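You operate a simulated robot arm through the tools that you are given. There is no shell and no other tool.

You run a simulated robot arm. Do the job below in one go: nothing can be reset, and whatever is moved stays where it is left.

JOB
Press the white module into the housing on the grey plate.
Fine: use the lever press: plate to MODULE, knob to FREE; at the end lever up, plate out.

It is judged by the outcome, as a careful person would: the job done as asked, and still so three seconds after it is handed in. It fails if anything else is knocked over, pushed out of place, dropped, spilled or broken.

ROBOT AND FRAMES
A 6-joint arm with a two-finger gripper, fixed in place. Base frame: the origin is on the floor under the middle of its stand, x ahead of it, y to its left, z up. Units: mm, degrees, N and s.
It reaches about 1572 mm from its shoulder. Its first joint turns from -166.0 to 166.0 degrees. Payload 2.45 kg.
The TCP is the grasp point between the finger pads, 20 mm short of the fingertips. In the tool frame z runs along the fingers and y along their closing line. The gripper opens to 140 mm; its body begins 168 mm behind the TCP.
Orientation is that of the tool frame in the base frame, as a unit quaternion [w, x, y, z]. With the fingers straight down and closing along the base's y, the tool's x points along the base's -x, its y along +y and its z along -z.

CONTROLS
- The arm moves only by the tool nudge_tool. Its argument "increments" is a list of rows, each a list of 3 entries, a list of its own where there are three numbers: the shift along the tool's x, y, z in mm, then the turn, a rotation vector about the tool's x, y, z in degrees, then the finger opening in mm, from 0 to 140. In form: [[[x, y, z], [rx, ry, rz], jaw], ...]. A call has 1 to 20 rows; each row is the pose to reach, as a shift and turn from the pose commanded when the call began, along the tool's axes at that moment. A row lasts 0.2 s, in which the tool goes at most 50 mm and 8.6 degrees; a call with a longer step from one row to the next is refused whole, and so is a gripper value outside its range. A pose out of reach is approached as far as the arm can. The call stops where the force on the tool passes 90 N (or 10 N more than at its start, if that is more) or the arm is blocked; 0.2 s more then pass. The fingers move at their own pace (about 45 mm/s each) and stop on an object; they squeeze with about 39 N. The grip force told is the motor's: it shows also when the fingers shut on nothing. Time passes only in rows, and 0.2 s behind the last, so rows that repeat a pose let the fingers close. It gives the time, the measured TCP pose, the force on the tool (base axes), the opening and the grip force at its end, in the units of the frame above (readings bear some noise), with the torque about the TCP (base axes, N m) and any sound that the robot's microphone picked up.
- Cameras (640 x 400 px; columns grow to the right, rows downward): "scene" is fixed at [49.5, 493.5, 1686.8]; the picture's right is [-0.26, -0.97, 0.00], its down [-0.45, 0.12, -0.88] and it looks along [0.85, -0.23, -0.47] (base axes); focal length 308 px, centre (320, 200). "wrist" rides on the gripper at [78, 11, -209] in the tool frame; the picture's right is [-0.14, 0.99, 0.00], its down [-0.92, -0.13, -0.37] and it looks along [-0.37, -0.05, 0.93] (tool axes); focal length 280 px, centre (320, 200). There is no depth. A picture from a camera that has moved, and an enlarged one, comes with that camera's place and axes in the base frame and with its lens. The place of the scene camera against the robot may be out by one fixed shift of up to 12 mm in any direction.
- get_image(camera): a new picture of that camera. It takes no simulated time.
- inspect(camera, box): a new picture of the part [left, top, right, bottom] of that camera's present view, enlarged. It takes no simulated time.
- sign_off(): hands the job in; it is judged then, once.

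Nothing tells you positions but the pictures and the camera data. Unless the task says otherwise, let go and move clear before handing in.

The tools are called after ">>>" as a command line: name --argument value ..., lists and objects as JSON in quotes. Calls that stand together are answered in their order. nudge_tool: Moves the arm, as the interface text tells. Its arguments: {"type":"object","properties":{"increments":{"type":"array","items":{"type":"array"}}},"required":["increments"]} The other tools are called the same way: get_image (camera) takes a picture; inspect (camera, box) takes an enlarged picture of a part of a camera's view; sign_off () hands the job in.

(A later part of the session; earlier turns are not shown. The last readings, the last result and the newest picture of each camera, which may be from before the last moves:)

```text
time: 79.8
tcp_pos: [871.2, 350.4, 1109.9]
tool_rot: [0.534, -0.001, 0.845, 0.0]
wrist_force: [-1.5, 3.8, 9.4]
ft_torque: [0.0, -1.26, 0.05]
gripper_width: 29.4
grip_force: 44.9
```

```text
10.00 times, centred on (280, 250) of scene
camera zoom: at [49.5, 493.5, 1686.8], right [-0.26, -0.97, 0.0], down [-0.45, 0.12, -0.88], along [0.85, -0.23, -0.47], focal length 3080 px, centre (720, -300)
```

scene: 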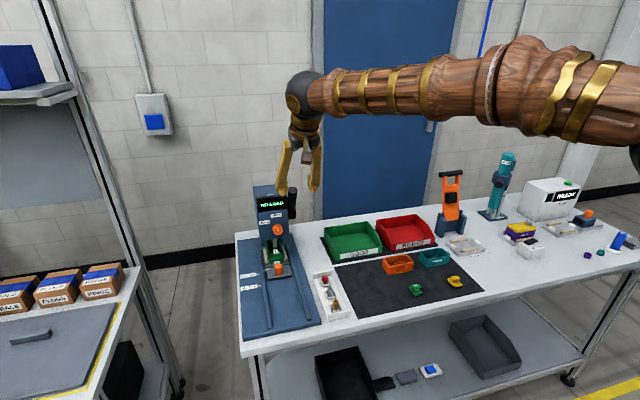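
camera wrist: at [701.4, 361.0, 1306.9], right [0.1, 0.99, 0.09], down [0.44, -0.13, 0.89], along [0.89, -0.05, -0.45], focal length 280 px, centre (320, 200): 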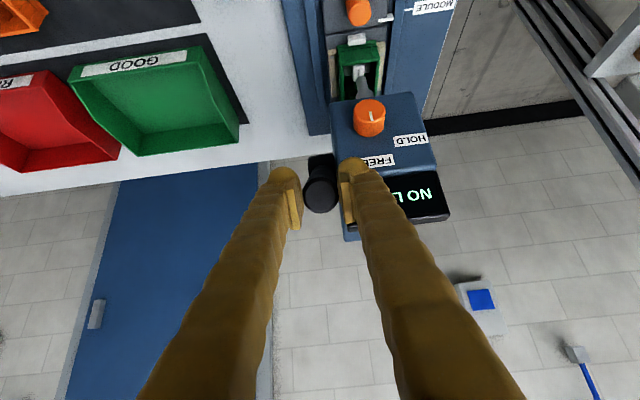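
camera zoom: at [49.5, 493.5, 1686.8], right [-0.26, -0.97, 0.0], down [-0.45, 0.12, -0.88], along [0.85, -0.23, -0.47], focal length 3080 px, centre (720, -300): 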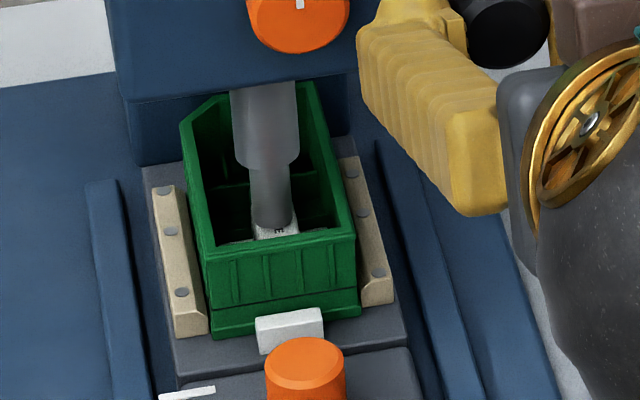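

>>> nudge_tool --increments '[[[1.5, 0, 0.8], [0, -0.4, 0], 20], [[3.0, 0, 1.6], [0, -0.75, 0], 20], [[4.5, 0, 2.4], [0, -1.1, 0], 20], [[6.0, 0, 3.2], [0, -1.5, 0], 20]]'

>>> inspect --camera "scene" --box '[240, 180, 320, 280]'

>>> inspect --camera "scene" --box '[260, 230, 300, 270]'

```text
time: 80.8
tcp_pos: [872.0, 349.9, 1103.7]
tool_rot: [0.545, 0.001, 0.838, -0.001]
wrist_force: [0.7, 4.5, 8.9]
ft_torque: [0.02, -1.14, 0.04]
gripper_width: 29.5
grip_force: 45.0
```

```text
4.00 times, centred on (280, 230) of scene
camera zoom: at [49.5, 493.5, 1686.8], right [-0.26, -0.97, 0.0], down [-0.45, 0.12, -0.88], along [0.85, -0.23, -0.47], focal length 1232 px, centre (480, 80)
```

zoom: 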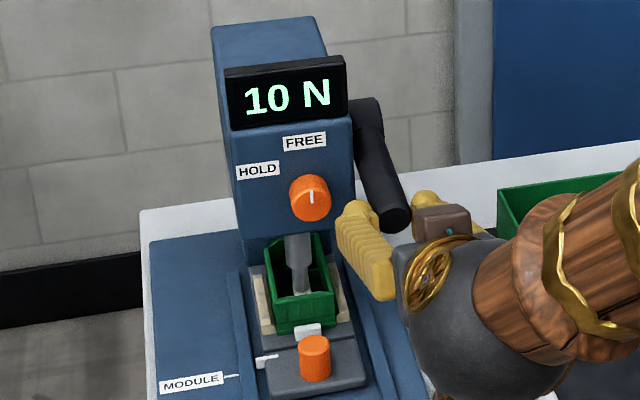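

```text
10.00 times, centred on (280, 250) of scene
camera zoom: at [49.5, 493.5, 1686.8], right [-0.26, -0.97, 0.0], down [-0.45, 0.12, -0.88], along [0.85, -0.23, -0.47], focal length 3080 px, centre (720, -300)
```

zoom: 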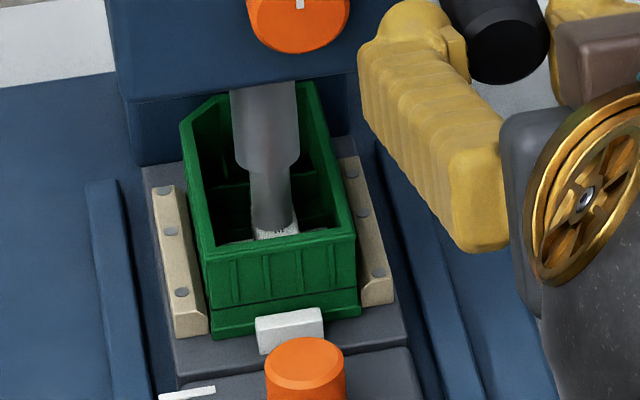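

The load is steady at 10 N and the module is moving down. I'll keep pressing step by step.

>>> nudge_tool --increments '[[[1.5, 0, 0.85], [0, -0.4, 0], 20], [[3.0, 0, 1.7], [0, -0.75, 0], 20], [[4.5, 0, 2.55], [0, -1.1, 0], 20], [[5.9, 0, 3.4], [0, -1.5, 0], 20]]'

>>> inspect --camera "scene" --box '[240, 180, 320, 280]'

>>> inspect --camera "scene" --box '[260, 230, 300, 270]'

```text
time: 81.8
tcp_pos: [871.5, 350.7, 1098.6]
tool_rot: [0.556, -0.001, 0.831, 0.0]
wrist_force: [-11.0, -4.4, 8.7]
ft_torque: [0.03, -1.17, -0.02]
gripper_width: 29.3
grip_force: 44.9
```

```text
4.00 times, centred on (280, 230) of scene
camera zoom: at [49.5, 493.5, 1686.8], right [-0.26, -0.97, 0.0], down [-0.45, 0.12, -0.88], along [0.85, -0.23, -0.47], focal length 1232 px, centre (480, 80)
```

zoom: 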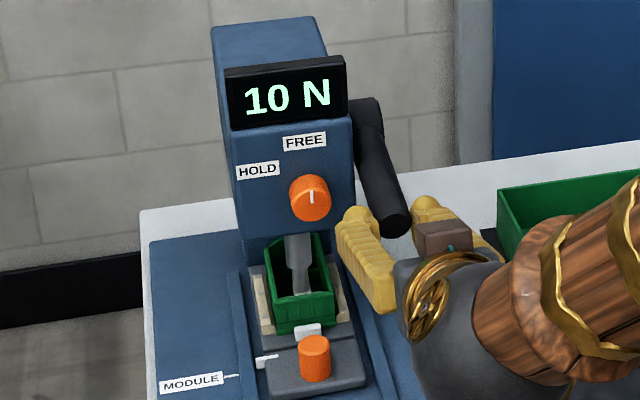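

```text
10.00 times, centred on (280, 250) of scene
camera zoom: at [49.5, 493.5, 1686.8], right [-0.26, -0.97, 0.0], down [-0.45, 0.12, -0.88], along [0.85, -0.23, -0.47], focal length 3080 px, centre (720, -300)
```

zoom: 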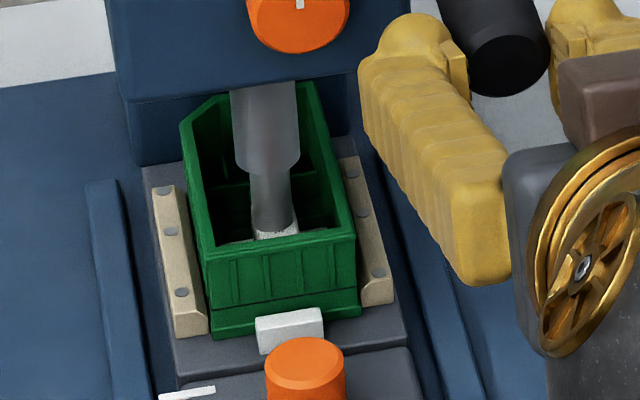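

>>> nudge_tool --increments '[[[1.5, 0, 0.8], [0, -0.4, 0], 20], [[3.0, 0, 1.6], [0, -0.75, 0], 20], [[4.5, 0, 2.45], [0, -1.1, 0], 20], [[5.9, 0, 3.3], [0, -1.5, 0], 20]]'

>>> inspect --camera "scene" --box '[240, 180, 320, 280]'

>>> inspect --camera "scene" --box '[260, 230, 300, 270]'

```text
time: 82.8
tcp_pos: [874.4, 349.6, 1091.5]
tool_rot: [0.568, 0.001, 0.823, -0.001]
wrist_force: [-6.1, -10.1, 32.4]
ft_torque: [-0.03, -0.33, -0.12]
gripper_width: 29.5
grip_force: 45.4
```

```text
4.00 times, centred on (280, 230) of scene
camera zoom: at [49.5, 493.5, 1686.8], right [-0.26, -0.97, 0.0], down [-0.45, 0.12, -0.88], along [0.85, -0.23, -0.47], focal length 1232 px, centre (480, 80)
```

zoom: 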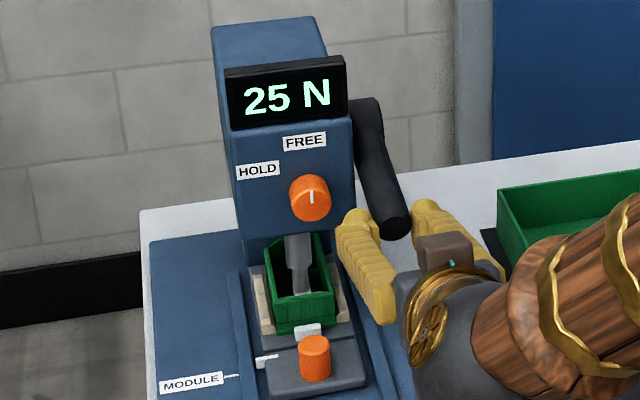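

```text
10.00 times, centred on (280, 250) of scene
camera zoom: at [49.5, 493.5, 1686.8], right [-0.26, -0.97, 0.0], down [-0.45, 0.12, -0.88], along [0.85, -0.23, -0.47], focal length 3080 px, centre (720, -300)
```

zoom: 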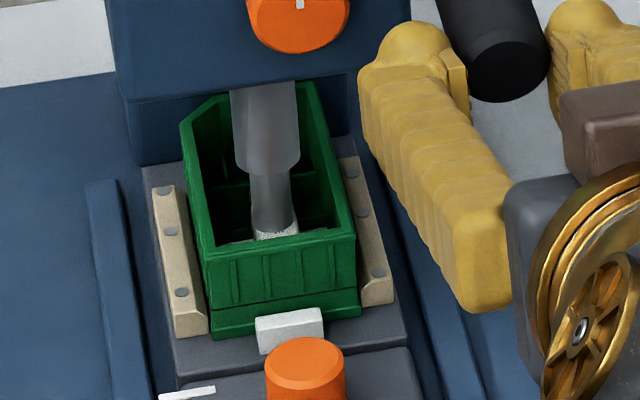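

The load has risen to 25 N. I'll check through the wrist camera that the handle isn't slipping in the pads.

>>> get_image --camera "wrist"

>>> inspect --camera "scene" --box '[280, 190, 330, 260]'

```text
taken
camera wrist: at [650.1, 360.8, 1092.3], right [0.05, 0.99, 0.13], down [-0.02, -0.13, 0.99], along [1.0, -0.05, 0.01], focal length 280 px, centre (320, 200)
```

wrist: 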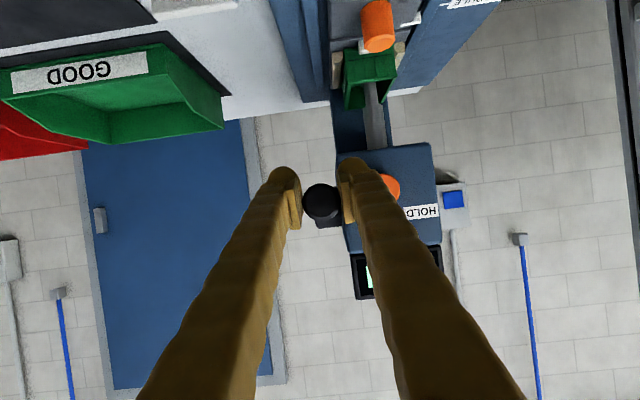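

```text
5.71 times, centred on (305, 225) of scene
camera zoom: at [49.5, 493.5, 1686.8], right [-0.26, -0.97, 0.0], down [-0.45, 0.12, -0.88], along [0.85, -0.23, -0.47], focal length 1760 px, centre (406, 57)
```

zoom: 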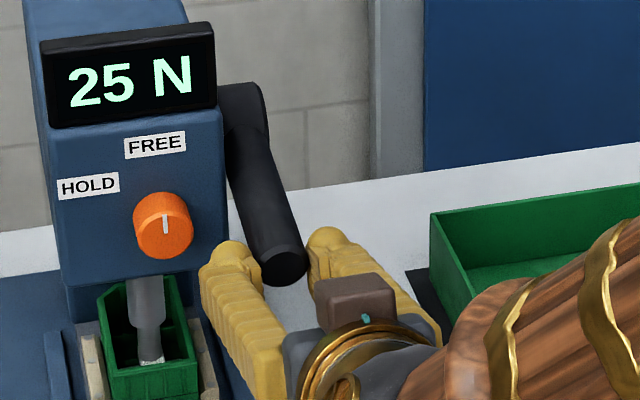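

The handle is holding fine; the offset is just relative rotation. I'll press on in finer increments.

>>> nudge_tool --increments '[[[1.45, 0.3, 0.85], [0, -0.5, 0], 20], [[2.9, 0.3, 1.7], [0, -1, 0], 20], [[2.9, 0.3, 1.7], [0, -1, 0], 20]]'

>>> inspect --camera "scene" --box '[240, 180, 320, 280]'

>>> inspect --camera "scene" --box '[265, 240, 290, 265]'

```text
time: 83.6
tcp_pos: [873.8, 349.4, 1086.2]
tool_rot: [0.574, -0.001, 0.819, 0.0]
wrist_force: [11.5, -11.6, 7.4]
ft_torque: [0.13, 1.38, -0.07]
gripper_width: 26.9
grip_force: 45.5
```

```text
4.00 times, centred on (280, 230) of scene
camera zoom: at [49.5, 493.5, 1686.8], right [-0.26, -0.97, 0.0], down [-0.45, 0.12, -0.88], along [0.85, -0.23, -0.47], focal length 1232 px, centre (480, 80)
```

zoom: 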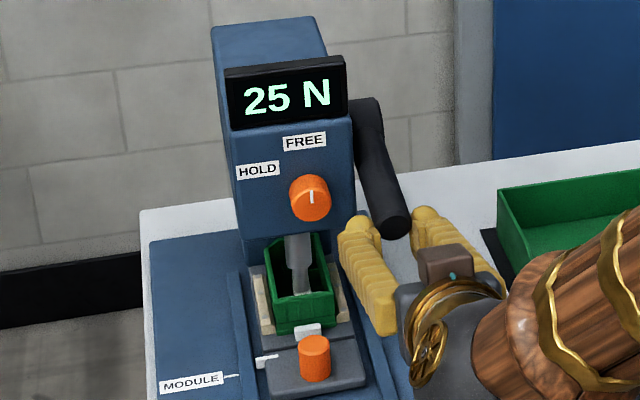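

```text
16.00 times, centred on (278, 252) of scene
camera zoom: at [49.5, 493.5, 1686.8], right [-0.26, -0.97, 0.0], down [-0.45, 0.12, -0.88], along [0.85, -0.23, -0.47], focal length 4928 px, centre (1000, -640)
```

zoom: 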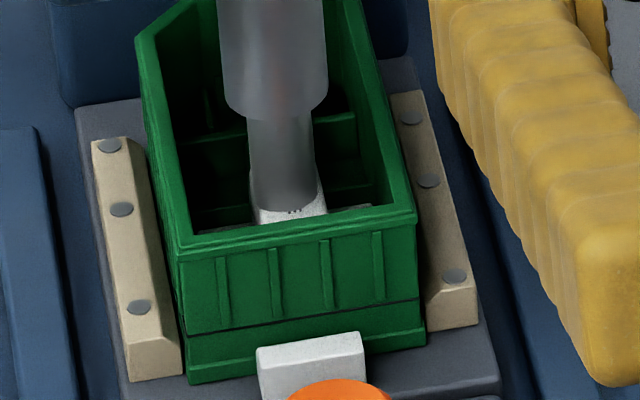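

The grip is starting to slip (width down to 26.9), so friction isn't enough for the remaining stroke. I'll ease back up a little, open the jaws, and see where the lever rests, then push it from above with closed fingers.

>>> nudge_tool --increments '[[[-7.5, 0, -3.8], [0, 1.5, 0], 20], [[-15.1, 0, -7.6], [0, 3, 0], 20], [[-21.5, 0, -10.1], [0, 4.5, 0], 20], [[-27.8, 0, -12.6], [0, 6, 0], 20], [[-27.8, 0, -12.6], [0, 6, 0], 20]]'

>>> inspect --camera "scene" --box '[240, 170, 330, 280]'

>>> get_image --camera "wrist"

```text
time: 84.8
tcp_pos: [872.0, 350.9, 1118.0]
tool_rot: [0.531, 0.001, 0.848, -0.001]
wrist_force: [10.1, -32.9, -4.0]
ft_torque: [0.36, 0.79, -0.35]
gripper_width: 27.2
grip_force: 44.8
```

```text
3.64 times, centred on (285, 225) of scene
camera zoom: at [49.5, 493.5, 1686.8], right [-0.26, -0.97, 0.0], down [-0.45, 0.12, -0.88], along [0.85, -0.23, -0.47], focal length 1120 px, centre (447, 109)
```

zoom: 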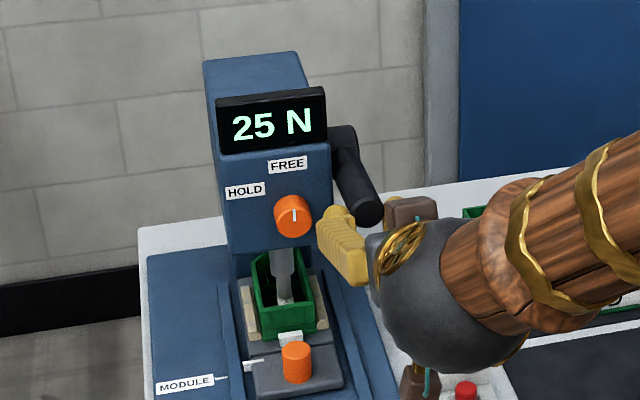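

```text
taken
camera wrist: at [648.3, 361.2, 1137.4], right [0.06, 0.99, 0.12], down [0.07, -0.13, 0.99], along [1.0, -0.05, -0.08], focal length 280 px, centre (320, 200)
```

wrist: 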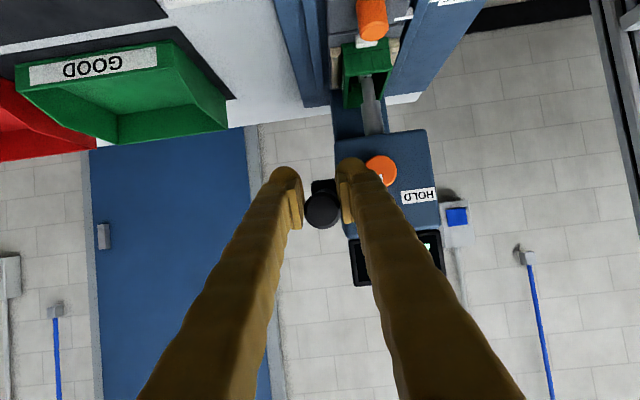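

The handle sits at the upper edge of the pads. I'll open the jaws and see if the lever stays or rises.

>>> nudge_tool --increments '[[[0, 0, 0], [0, 0, 0], 40], [[0, 0, 0], [0, 0, 0], 60], [[0, 0, 0], [0, 0, 0], 70], [[0, 0, 0], [0, 0, 0], 70]]'

>>> get_image --camera "wrist"

>>> inspect --camera "scene" --box '[240, 170, 330, 280]'

```text
time: 85.8
tcp_pos: [870.6, 351.1, 1117.5]
tool_rot: [0.531, -0.001, 0.847, 0.0]
wrist_force: [0.1, -0.4, -0.1]
ft_torque: [0.0, -0.01, -0.02]
gripper_width: 69.9
grip_force: 0.0
```

```text
taken
camera wrist: at [647.9, 362.1, 1137.1], right [0.06, 0.99, 0.12], down [0.07, -0.13, 0.99], along [1.0, -0.05, -0.08], focal length 280 px, centre (320, 200)
```

wrist: 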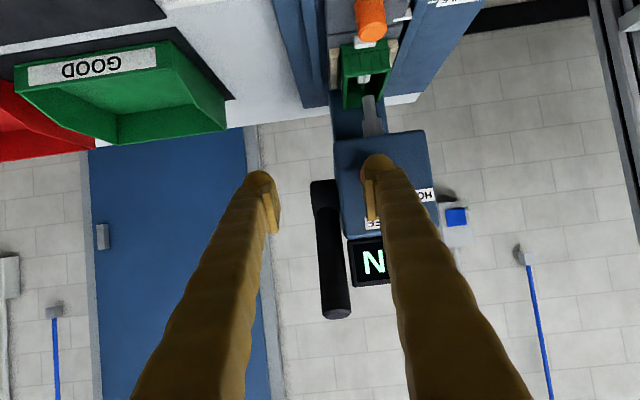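

```text
3.64 times, centred on (285, 225) of scene
camera zoom: at [49.5, 493.5, 1686.8], right [-0.26, -0.97, 0.0], down [-0.45, 0.12, -0.88], along [0.85, -0.23, -0.47], focal length 1120 px, centre (447, 109)
```

zoom: 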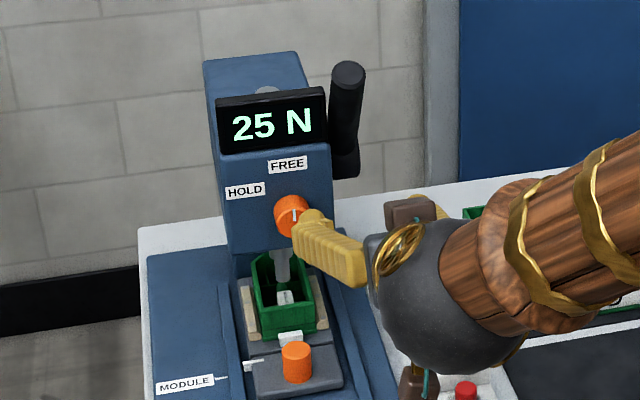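

The lever springs back up by itself in FREE, so "lever up" will happen automatically. To press harder I'll push with closed fingers from behind and above the handle. First I'll retreat and return to vertical.

>>> nudge_tool --increments '[[[13, 0, -38.2], [0, 4, 0], 70], [[10.4, -10, -78.4], [0, 12, 0], 70], [[-10.1, -20, -116.2], [0, 20, 0], 70], [[-41.7, -30, -142.7], [0, 28, 0], 60], [[-77.7, -40, -160.2], [0, 36, 0], 40], [[-118, -45, -168.7], [0, 44, 0], 20], [[-162.8, -45, -168.3], [0, 52, 0], 0], [[-207.3, -40, -156.7], [0, 60, 0], 0], [[-242.9, -30, -140.6], [0, 64.1, 0], 0], [[-242.9, -30, -140.6], [0, 64.1, 0], 0]]'

>>> get_image --camera "wrist"

>>> inspect --camera "scene" --box '[230, 60, 350, 260]'

```text
time: 88.0
tcp_pos: [851.2, 323.0, 1398.5]
tool_rot: [0.0, -0.001, 1.0, -0.001]
wrist_force: [0.1, -0.6, 0.4]
ft_torque: [0.01, 0.0, -0.03]
gripper_width: 0.1
grip_force: 29.3
```

```text
taken
camera wrist: at [772.7, 333.5, 1605.4], right [0.14, 0.99, 0.0], down [0.92, -0.13, 0.37], along [0.36, -0.05, -0.93], focal length 280 px, centre (320, 200)
```

wrist: 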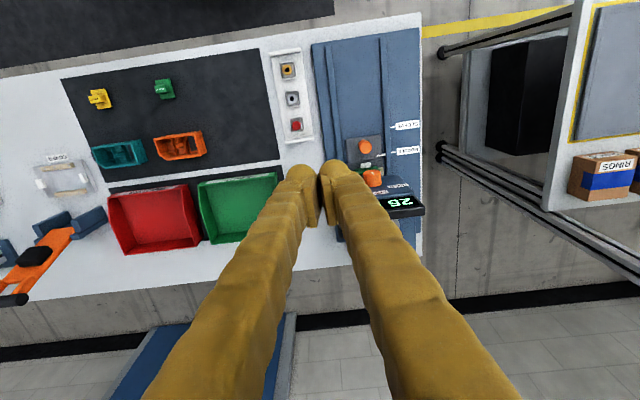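

```text
2.00 times, centred on (290, 160) of scene
camera zoom: at [49.5, 493.5, 1686.8], right [-0.26, -0.97, 0.0], down [-0.45, 0.12, -0.88], along [0.85, -0.23, -0.47], focal length 616 px, centre (380, 280)
```

zoom: 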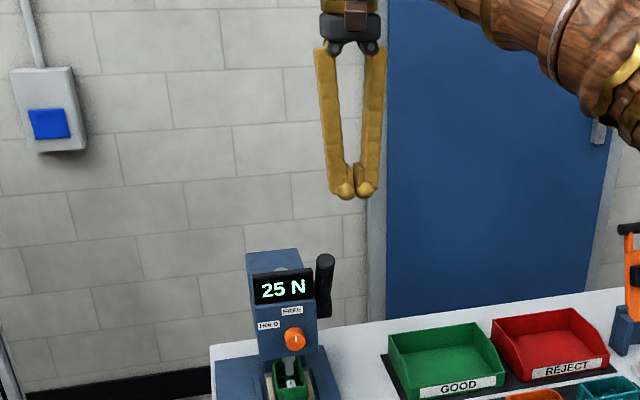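

>>> inspect --camera "scene" --box '[320, 110, 370, 170]'

>>> inspect --camera "wrist" --box '[270, 150, 370, 250]'

```text
6.67 times, centred on (345, 140) of scene
camera zoom: at [49.5, 493.5, 1686.8], right [-0.26, -0.97, 0.0], down [-0.45, 0.12, -0.88], along [0.85, -0.23, -0.47], focal length 2054 px, centre (153, 600)
```

zoom: 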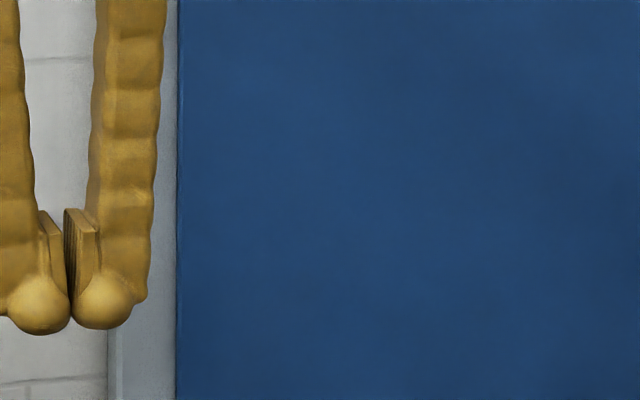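

```text
4.00 times, centred on (320, 200) of wrist
camera zoom: at [772.7, 333.5, 1605.4], right [0.14, 0.99, 0.0], down [0.92, -0.13, 0.37], along [0.36, -0.05, -0.93], focal length 1122 px, centre (320, 200)
```

zoom: 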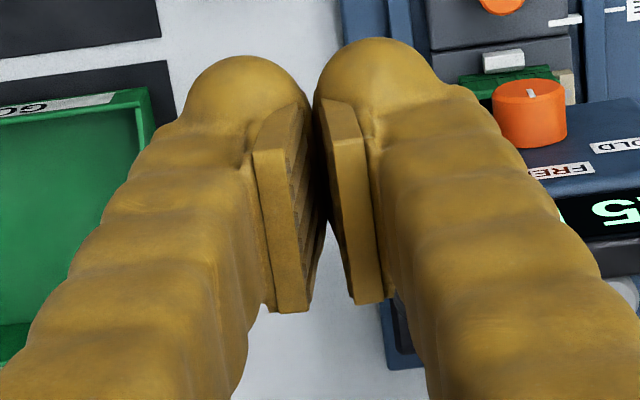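

The closed fingertips form two balls that can cradle the handle. I'll move behind and above the handle tip.

>>> nudge_tool --increments '[[[-36, 7.5, 22], [0, 0, 0], 0], [[-72, 15, 45], [0, 0, 0], 0], [[-108, 22, 68], [0, 0, 0], 0], [[-145, 29.4, 92], [0, 0, 0], 0], [[-145, 29.4, 97.5], [0, 0, 0], 0]]'

>>> get_image --camera "wrist"

>>> inspect --camera "scene" --box '[250, 120, 340, 240]'

```text
time: 89.2
tcp_pos: [995.2, 350.9, 1299.6]
tool_rot: [0.001, 0.0, 1.0, -0.001]
wrist_force: [-0.5, -0.9, -0.3]
ft_torque: [-0.01, -0.05, -0.04]
gripper_width: 0.3
grip_force: 29.7
```

```text
taken
camera wrist: at [917.1, 362.2, 1506.3], right [0.14, 0.99, 0.0], down [0.92, -0.13, 0.37], along [0.37, -0.05, -0.93], focal length 280 px, centre (320, 200)
```

wrist: 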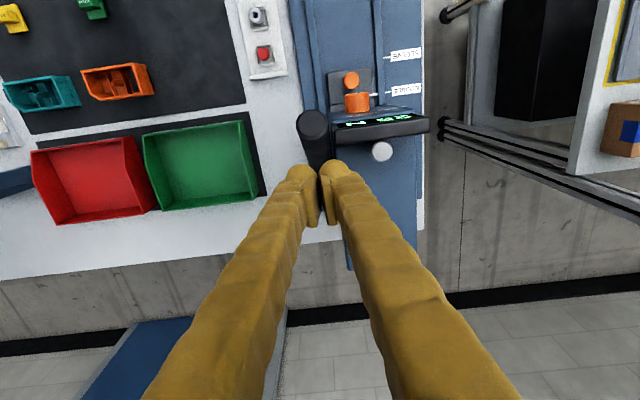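

```text
3.33 times, centred on (295, 180) of scene
camera zoom: at [49.5, 493.5, 1686.8], right [-0.26, -0.97, 0.0], down [-0.45, 0.12, -0.88], along [0.85, -0.23, -0.47], focal length 1027 px, centre (403, 267)
```

zoom: 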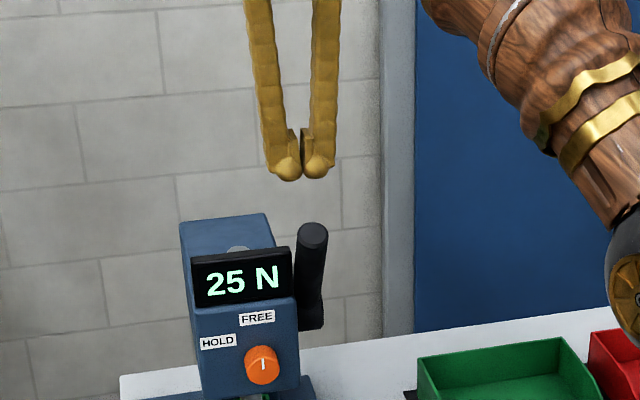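

The fingers are aligned with the handle in y. I'll lower behind it, then push it forward along its arc.

>>> nudge_tool --increments '[[[0, 0, 25], [0, 0, 0], 0], [[0, 0, 49.5], [0, 0, 0], 0], [[0, 0, 49.5], [0, 0, 0], 0]]'

>>> inspect --camera "scene" --box '[250, 150, 330, 230]'

>>> inspect --camera "wrist" --box '[260, 70, 400, 230]'

```text
time: 90.0
tcp_pos: [996.2, 351.6, 1250.0]
tool_rot: [0.0, 0.0, 1.0, 0.0]
wrist_force: [0.5, -0.8, -0.9]
ft_torque: [0.02, 0.0, 0.0]
gripper_width: 0.1
grip_force: 29.7
```

```text
5.00 times, centred on (290, 190) of scene
camera zoom: at [49.5, 493.5, 1686.8], right [-0.26, -0.97, 0.0], down [-0.45, 0.12, -0.88], along [0.85, -0.23, -0.47], focal length 1540 px, centre (470, 250)
```

zoom: 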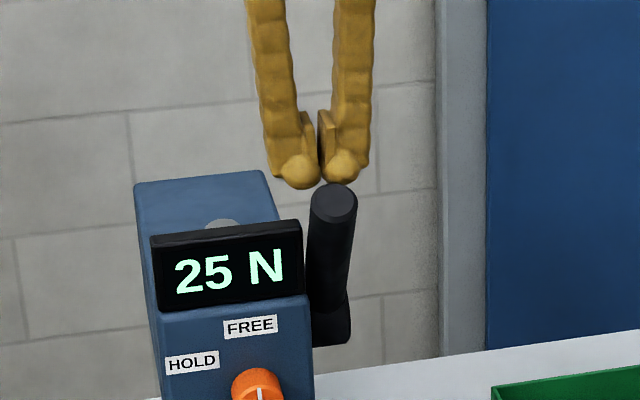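

```text
2.50 times, centred on (330, 150) of wrist
camera zoom: at [917.4, 362.7, 1457.5], right [0.14, 0.99, 0.0], down [0.92, -0.13, 0.37], along [0.37, -0.05, -0.93], focal length 701 px, centre (295, 325)
```

zoom: 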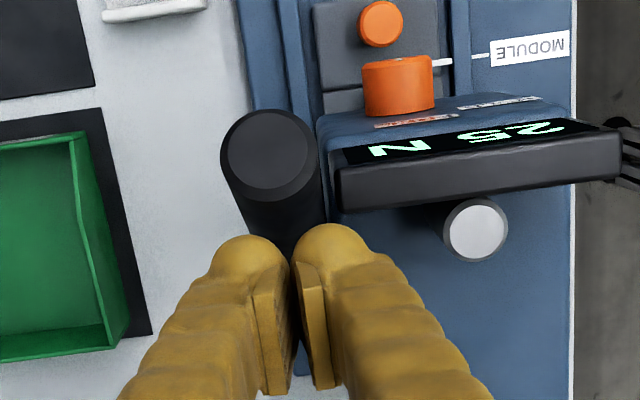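

Aligned to within about 1 mm. I'll begin pushing the handle forward along the arc.

>>> nudge_tool --increments '[[[7.2, -0.8, 2.3], [0, 0, 0], 0], [[14.2, -0.8, 5.6], [0, 0, 0], 0], [[21.4, -0.8, 9.2], [0, 0, 0], 0], [[26.3, -0.8, 12.2], [0, 0, 0], 0], [[31.2, -0.8, 15.3], [0, 0, 0], 0], [[36, -0.8, 18.6], [0, 0, 0], 0], [[40.5, -0.8, 22.1], [0, 0, 0], 0]]'

>>> inspect --camera "scene" --box '[250, 150, 330, 230]'

>>> inspect --camera "wrist" --box '[260, 70, 400, 230]'

```text
time: 91.6
tcp_pos: [954.7, 350.0, 1227.8]
tool_rot: [0.001, -0.002, 1.0, -0.001]
wrist_force: [0.8, 0.2, 0.8]
ft_torque: [0.01, -0.01, 0.01]
gripper_width: 0.0
grip_force: 29.7
```

```text
5.00 times, centred on (290, 190) of scene
camera zoom: at [49.5, 493.5, 1686.8], right [-0.26, -0.97, 0.0], down [-0.45, 0.12, -0.88], along [0.85, -0.23, -0.47], focal length 1540 px, centre (470, 250)
```

zoom: 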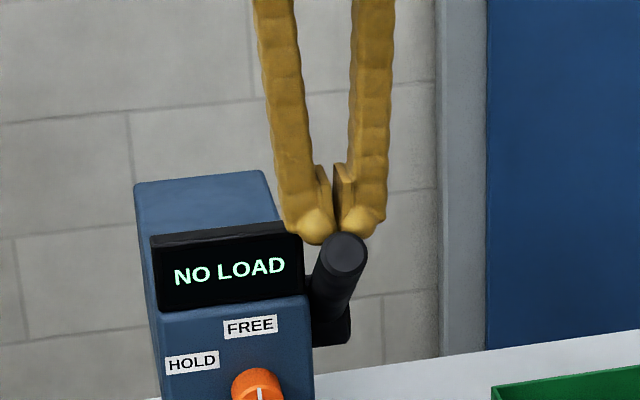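

```text
2.50 times, centred on (330, 150) of wrist
camera zoom: at [876.3, 360.6, 1436.0], right [0.14, 0.99, 0.0], down [0.92, -0.13, 0.37], along [0.37, -0.05, -0.93], focal length 701 px, centre (295, 325)
```

zoom: 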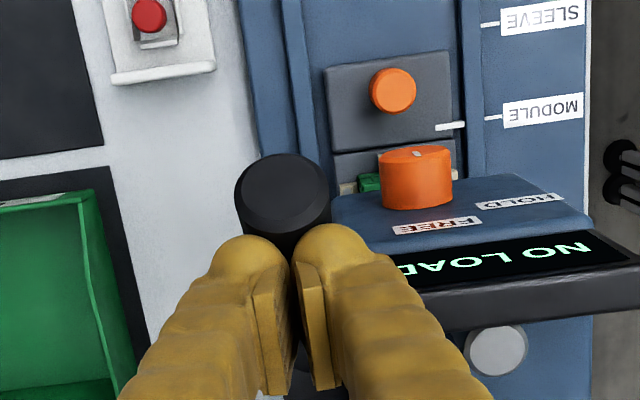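

The lever moves nicely and the display has reset to NO LOAD. I'll continue to about 80°.

>>> nudge_tool --increments '[[[8.6, 0, 7.7], [0, 0, 0], 0], [[16.5, 0, 16.1], [0, 0, 0], 0], [[23.6, 0, 25.2], [0, 0, 0], 0], [[30, 0, 34.8], [0, 0, 0], 0], [[35.5, 0, 45], [0, 0, 0], 0], [[40, 0, 55.6], [0, 0, 0], 0]]'

>>> inspect --camera "scene" --box '[240, 170, 330, 280]'

>>> inspect --camera "wrist" --box '[260, 70, 400, 230]'

```text
time: 93.0
tcp_pos: [916.0, 348.6, 1172.2]
tool_rot: [0.001, 0.0, 1.0, 0.0]
wrist_force: [0.5, -0.7, 2.1]
ft_torque: [0.01, 0.04, -0.02]
gripper_width: 0.0
grip_force: 29.2
```

```text
3.64 times, centred on (285, 225) of scene
camera zoom: at [49.5, 493.5, 1686.8], right [-0.26, -0.97, 0.0], down [-0.45, 0.12, -0.88], along [0.85, -0.23, -0.47], focal length 1120 px, centre (447, 109)
```

zoom: 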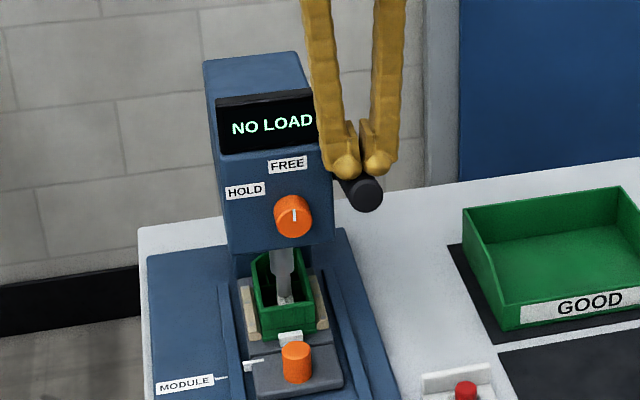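

```text
2.50 times, centred on (330, 150) of wrist
camera zoom: at [836.9, 359.7, 1380.7], right [0.14, 0.99, 0.0], down [0.92, -0.13, 0.37], along [0.37, -0.05, -0.93], focal length 701 px, centre (295, 325)
```

zoom: 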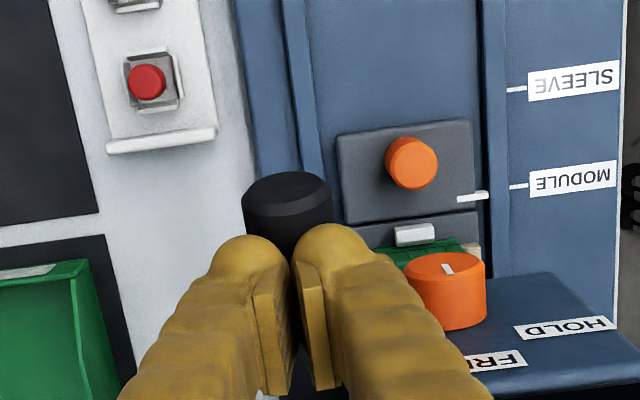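

Only about 2 N of spring force so far. I'll continue to about 95°.

>>> nudge_tool --increments '[[[3.6, 0, 11], [0, 0, 0], 0], [[6.3, 0, 22.2], [0, 0, 0], 0], [[7.3, 0, 28], [0, 0, 0], 0], [[8, 0, 33.6], [0, 0, 0], 0], [[8, 0, 33.6], [0, 0, 0], 0]]'

>>> inspect --camera "scene" --box '[240, 170, 330, 280]'

>>> inspect --camera "scene" --box '[265, 240, 290, 265]'

```text
time: 94.2
tcp_pos: [906.9, 347.6, 1137.4]
tool_rot: [-0.001, 0.0, 1.0, 0.0]
wrist_force: [-0.8, 0.9, 1.3]
ft_torque: [0.07, 0.0, 0.01]
gripper_width: 0.0
grip_force: 29.6
```

```text
3.64 times, centred on (285, 225) of scene
camera zoom: at [49.5, 493.5, 1686.8], right [-0.26, -0.97, 0.0], down [-0.45, 0.12, -0.88], along [0.85, -0.23, -0.47], focal length 1120 px, centre (447, 109)
```

zoom: 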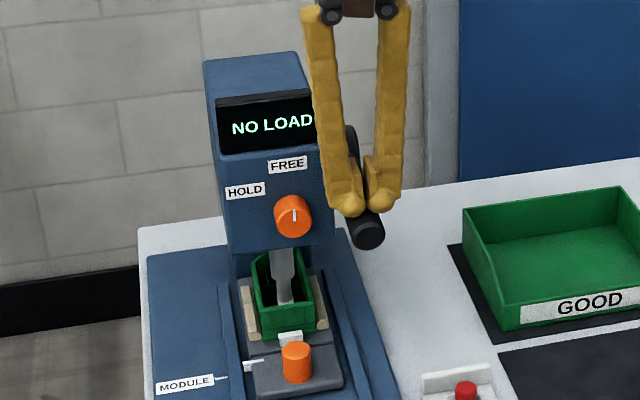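

```text
16.00 times, centred on (278, 252) of scene
camera zoom: at [49.5, 493.5, 1686.8], right [-0.26, -0.97, 0.0], down [-0.45, 0.12, -0.88], along [0.85, -0.23, -0.47], focal length 4928 px, centre (1000, -640)
```

zoom: 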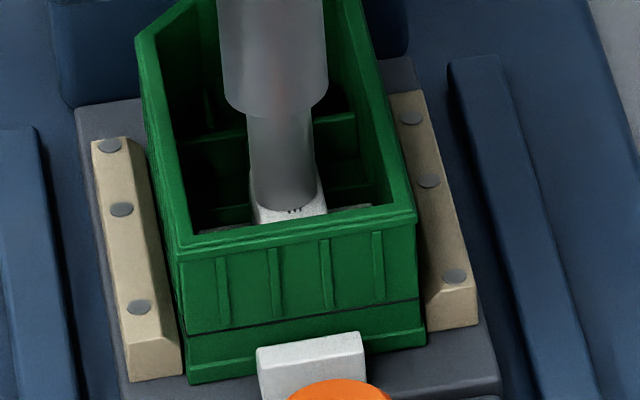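

>>> nudge_tool --increments '[[[0.2, 0.5, 2.9], [0, 0, 0], 0], [[0.4, 0.5, 5.8], [0, 0, 0], 0], [[0.4, 0.5, 5.8], [0, 0, 0], 0]]'

>>> inspect --camera "scene" --box '[240, 170, 330, 280]'

>>> inspect --camera "scene" --box '[265, 240, 290, 265]'

```text
time: 95.0
tcp_pos: [907.6, 350.3, 1134.0]
tool_rot: [0.001, 0.0, 1.0, -0.001]
wrist_force: [1.2, 0.9, 15.3]
ft_torque: [0.07, -0.23, -0.11]
gripper_width: 6.1
grip_force: 29.2
```

```text
3.64 times, centred on (285, 225) of scene
camera zoom: at [49.5, 493.5, 1686.8], right [-0.26, -0.97, 0.0], down [-0.45, 0.12, -0.88], along [0.85, -0.23, -0.47], focal length 1120 px, centre (447, 109)
```

zoom: 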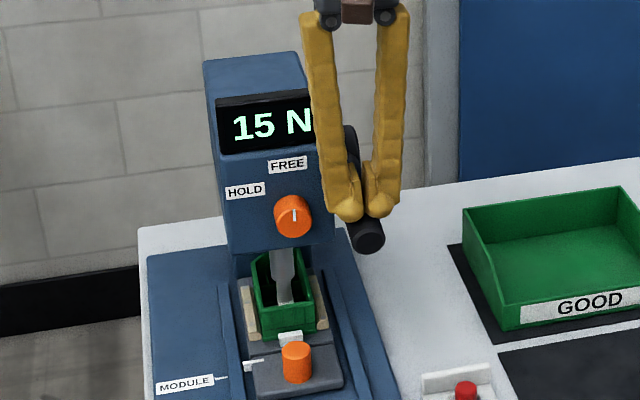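

```text
16.00 times, centred on (278, 252) of scene
camera zoom: at [49.5, 493.5, 1686.8], right [-0.26, -0.97, 0.0], down [-0.45, 0.12, -0.88], along [0.85, -0.23, -0.47], focal length 4928 px, centre (1000, -640)
```

zoom: 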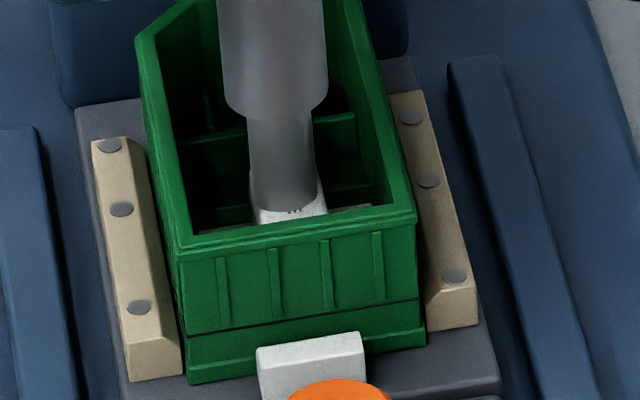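

The handle is wedging between the fingertips (the jaws opened to 6 mm). I'll shift sideways so a single fingertip ball sits squarely on top of the handle, then push again.

>>> nudge_tool --increments '[[[-0.8, 0, -9], [0, 0, 0], 0], [[-1.5, 6, -16], [0, 0, 0], 0], [[-1.5, 13.3, -19], [0, 0, 0], 0], [[-1.5, 13.3, -19], [0, 0, 0], 0]]'

>>> inspect --camera "scene" --box '[240, 170, 330, 280]'

>>> inspect --camera "wrist" --box '[250, 110, 390, 240]'

```text
time: 96.0
tcp_pos: [908.5, 363.6, 1152.6]
tool_rot: [0.0, -0.001, 1.0, 0.0]
wrist_force: [-0.8, 1.7, 2.1]
ft_torque: [0.03, 0.02, -0.01]
gripper_width: 0.0
grip_force: 29.0
```

```text
3.64 times, centred on (285, 225) of scene
camera zoom: at [49.5, 493.5, 1686.8], right [-0.26, -0.97, 0.0], down [-0.45, 0.12, -0.88], along [0.85, -0.23, -0.47], focal length 1120 px, centre (447, 109)
```

zoom: 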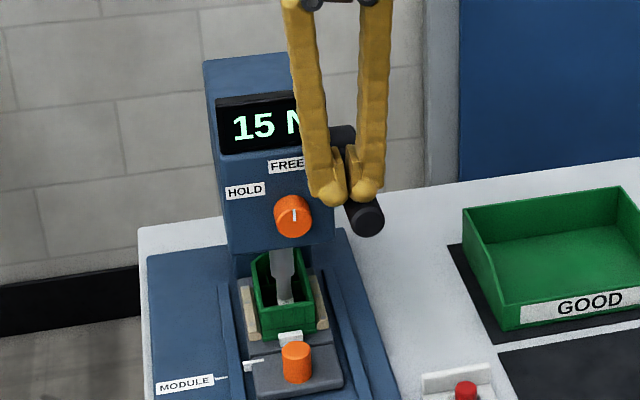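

```text
3.08 times, centred on (320, 175) of wrist
camera zoom: at [828.2, 374.7, 1360.6], right [0.14, 0.99, 0.0], down [0.92, -0.13, 0.37], along [0.37, -0.05, -0.93], focal length 863 px, centre (320, 277)
```

zoom: 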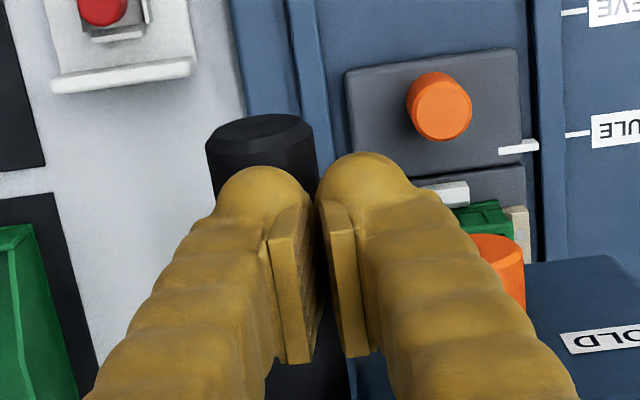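

One fingertip is squarely on the handle. I'll push down to the contact point and a bit beyond.

>>> nudge_tool --increments '[[[0.7, 0, 5], [0, 0, 0], 0], [[1.3, 0, 10], [0, 0, 0], 0], [[1.7, 0, 13], [0, 0, 0], 0], [[2.0, 0, 15.8], [0, 0, 0], 0], [[2.1, 0, 18.5], [0, 0, 0], 0], [[2.1, 0, 18.5], [0, 0, 0], 0]]'

>>> inspect --camera "scene" --box '[240, 170, 330, 280]'

>>> inspect --camera "scene" --box '[265, 240, 290, 265]'

```text
time: 97.4
tcp_pos: [905.3, 362.2, 1135.9]
tool_rot: [0.001, 0.0, 1.0, -0.001]
wrist_force: [3.2, -3.1, 36.2]
ft_torque: [-0.54, -0.52, 0.14]
gripper_width: 0.0
grip_force: 29.1
```

```text
3.64 times, centred on (285, 225) of scene
camera zoom: at [49.5, 493.5, 1686.8], right [-0.26, -0.97, 0.0], down [-0.45, 0.12, -0.88], along [0.85, -0.23, -0.47], focal length 1120 px, centre (447, 109)
```

zoom: 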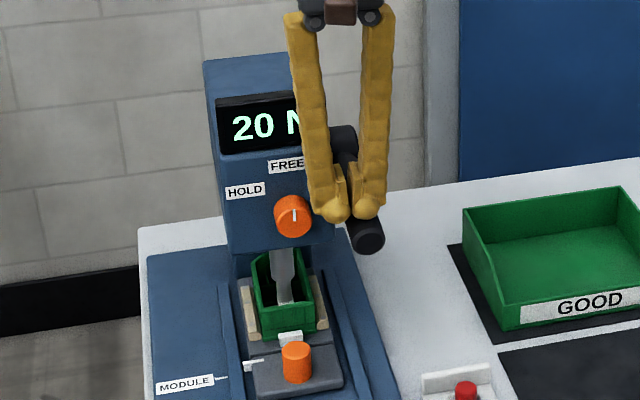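

```text
16.00 times, centred on (278, 252) of scene
camera zoom: at [49.5, 493.5, 1686.8], right [-0.26, -0.97, 0.0], down [-0.45, 0.12, -0.88], along [0.85, -0.23, -0.47], focal length 4928 px, centre (1000, -640)
```

zoom: 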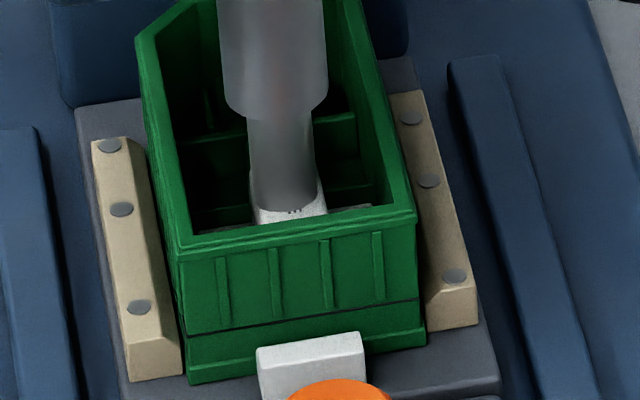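

The load is rising (tool 36 N, display 20 N) with little movement. I'll increase it gradually and watch for seating.

>>> nudge_tool --increments '[[[0.1, 0, 1], [0, 0, 0], 0], [[0.2, 0, 2], [0, 0, 0], 0], [[0.2, 0, 2], [0, 0, 0], 0]]'

>>> inspect --camera "scene" --box '[240, 170, 330, 280]'

>>> inspect --camera "scene" --box '[265, 240, 290, 265]'

```text
time: 98.2
tcp_pos: [905.4, 361.9, 1134.4]
tool_rot: [0.002, 0.0, 1.0, 0.0]
wrist_force: [7.6, -8.6, 73.5]
ft_torque: [-1.12, -1.02, 0.3]
gripper_width: 0.0
grip_force: 29.2
```

```text
3.64 times, centred on (285, 225) of scene
camera zoom: at [49.5, 493.5, 1686.8], right [-0.26, -0.97, 0.0], down [-0.45, 0.12, -0.88], along [0.85, -0.23, -0.47], focal length 1120 px, centre (447, 109)
```

zoom: 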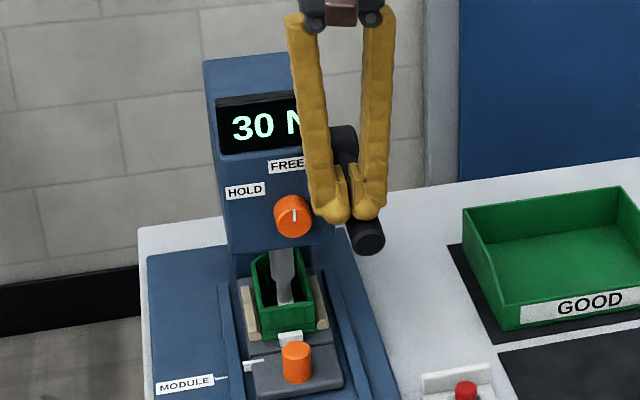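

```text
16.00 times, centred on (278, 252) of scene
camera zoom: at [49.5, 493.5, 1686.8], right [-0.26, -0.97, 0.0], down [-0.45, 0.12, -0.88], along [0.85, -0.23, -0.47], focal length 4928 px, centre (1000, -640)
```

zoom: 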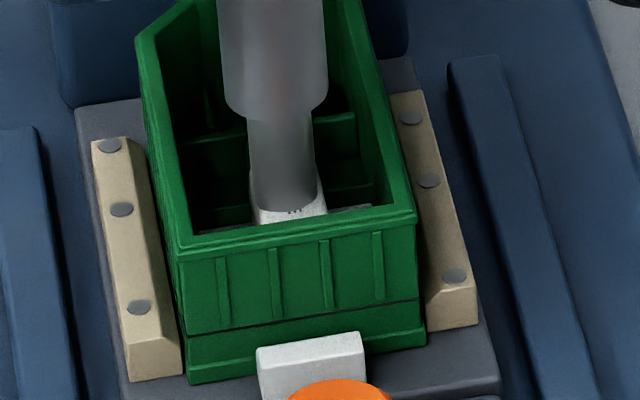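

The tool force is 73 N with no further motion, so the lever is at its full stroke against a firm stop. I'll release gently upward so the spring returns the lever, then inspect the seating.

>>> nudge_tool --increments '[[[0, 0, -2], [0, 0, 0], 0], [[0, 0, -6], [0, 0, 0], 0], [[0, 0, -14], [0, 0, 0], 0], [[0, 0, -24], [0, 0, 0], 0], [[2, 0, -36], [0, 0, 0], 0], [[6, 0, -50], [0, 0, 0], 0], [[12, 0, -66], [0, 0, 0], 0], [[20, 0, -84], [0, 0, 0], 0], [[30, 0, -104], [0, 0, 0], 0], [[40, 0, -130], [0, 0, 0], 0], [[50, 0, -160], [0, 0, 0], 0], [[60, 0, -190], [0, 0, 0], 0]]'

>>> get_image --camera "scene"

>>> inspect --camera "scene" --box '[240, 170, 330, 280]'

>>> inspect --camera "scene" --box '[265, 240, 290, 265]'

```text
time: 100.8
tcp_pos: [847.9, 362.3, 1321.0]
tool_rot: [-0.001, 0.0, 1.0, -0.001]
wrist_force: [-0.5, -1.4, 0.5]
ft_torque: [0.0, 0.02, -0.02]
gripper_width: 0.0
grip_force: 29.4
```

```text
taken
```

scene: 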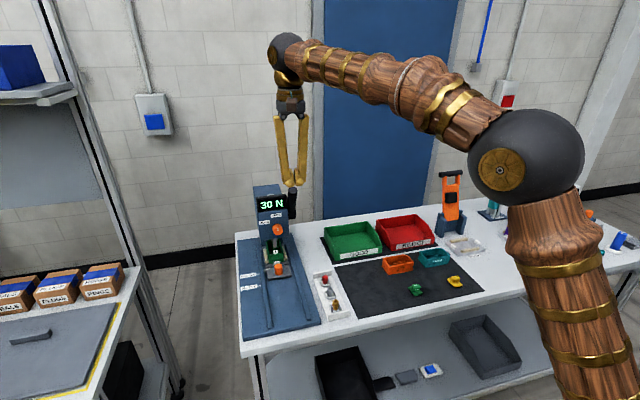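

```text
3.64 times, centred on (285, 225) of scene
camera zoom: at [49.5, 493.5, 1686.8], right [-0.26, -0.97, 0.0], down [-0.45, 0.12, -0.88], along [0.85, -0.23, -0.47], focal length 1120 px, centre (447, 109)
```

zoom: 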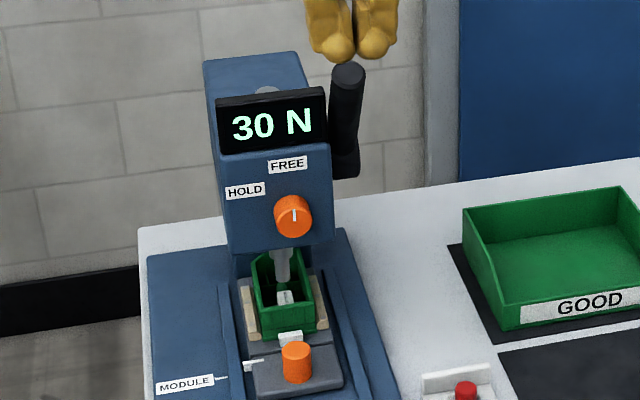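

```text
16.00 times, centred on (278, 252) of scene
camera zoom: at [49.5, 493.5, 1686.8], right [-0.26, -0.97, 0.0], down [-0.45, 0.12, -0.88], along [0.85, -0.23, -0.47], focal length 4928 px, centre (1000, -640)
```

zoom: 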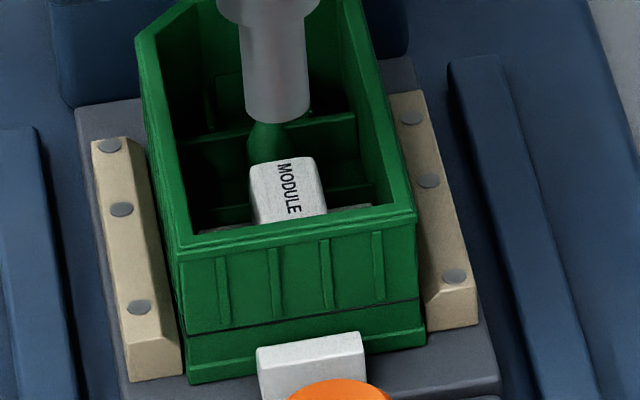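

The lever is back up and the display shows a 30 N peak. I'll go to the same camera pose I used before pressing, to compare how far the module went in.

>>> nudge_tool --increments '[[[0, 10, 30], [0, -7.5, 0], 20], [[-1, 20, 65], [0, -15, 0], 40], [[-2, 30, 100], [0, -22.5, 0], 60], [[-3, 40, 135], [0, -30, 0], 80], [[-5, 49, 170], [0, -37.5, 0], 100], [[-6, 57, 204.5], [0, -45, 0], 100], [[-6, 57, 204.5], [0, -45, 0], 100]]'

>>> inspect --camera "wrist" --box '[285, 100, 365, 190]'

>>> inspect --camera "wrist" --box '[320, 60, 420, 120]'

>>> inspect --camera "wrist" --box '[305, 110, 345, 150]'

```text
time: 102.4
tcp_pos: [851.9, 419.2, 1115.6]
tool_rot: [0.383, 0.0, 0.924, 0.0]
wrist_force: [0.2, 0.7, -0.2]
ft_torque: [0.02, -0.01, 0.03]
gripper_width: 100.1
grip_force: 0.0
```

```text
4.44 times, centred on (325, 145) of wrist
camera zoom: at [648.3, 430.5, 1206.8], right [0.1, 0.99, 0.1], down [0.39, -0.13, 0.91], along [0.92, -0.05, -0.4], focal length 1246 px, centre (298, 444)
```

zoom: 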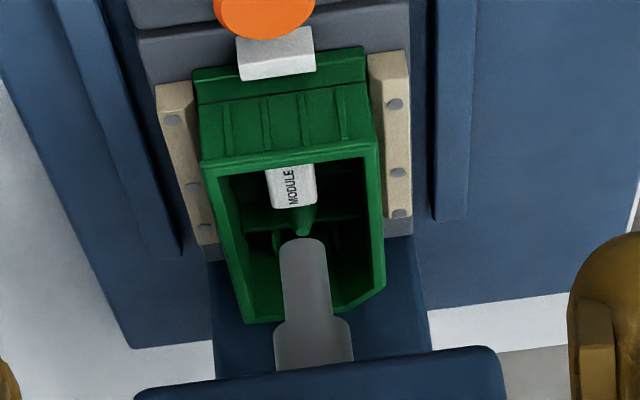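

```text
6.40 times, centred on (370, 90) of wrist
camera zoom: at [648.3, 430.5, 1206.8], right [0.1, 0.99, 0.1], down [0.39, -0.13, 0.91], along [0.92, -0.05, -0.4], focal length 1794 px, centre (0, 904)
```

zoom: 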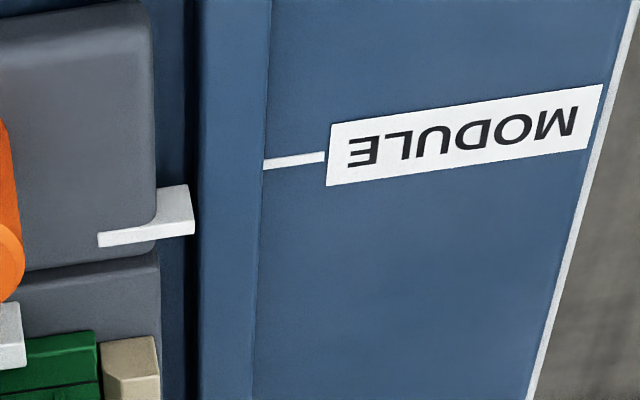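

```text
10.00 times, centred on (325, 130) of wrist
camera zoom: at [648.3, 430.5, 1206.8], right [0.1, 0.99, 0.1], down [0.39, -0.13, 0.91], along [0.92, -0.05, -0.4], focal length 2804 px, centre (270, 900)
```

zoom: 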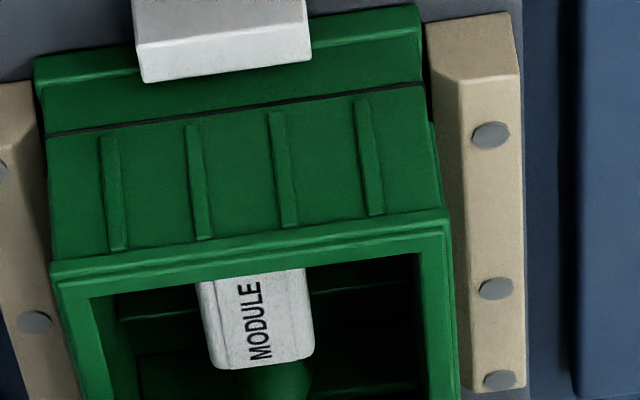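

The module sits deeper than before, and a second press raised only the load, so it has bottomed out. Now I'll bring the plate out: I'll re-grip its knob, currently at about (910, 420), with the same 45° pitch.

>>> nudge_tool --increments '[[[3, 0.1, 28], [0, 0, 0], 85], [[6, 0.2, 55], [0, 0, 0], 64], [[9.1, 0.3, 82.2], [0, 0, 0], 64], [[9.1, 0.3, 82.2], [0, 0, 0], 64]]'

>>> inspect --camera "wrist" --box '[250, 60, 390, 200]'

```text
time: 103.4
tcp_pos: [904.5, 418.4, 1050.8]
tool_rot: [0.383, 0.0, 0.924, 0.0]
wrist_force: [0.5, -0.5, -0.8]
ft_torque: [-0.02, 0.02, 0.03]
gripper_width: 64.2
grip_force: 0.1
```

```text
2.86 times, centred on (320, 130) of wrist
camera zoom: at [699.8, 429.9, 1141.7], right [0.1, 0.99, 0.1], down [0.39, -0.13, 0.91], along [0.92, -0.05, -0.4], focal length 801 px, centre (320, 400)
```

zoom: 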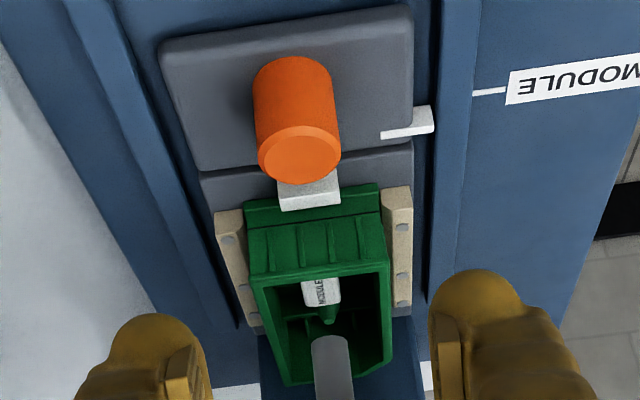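

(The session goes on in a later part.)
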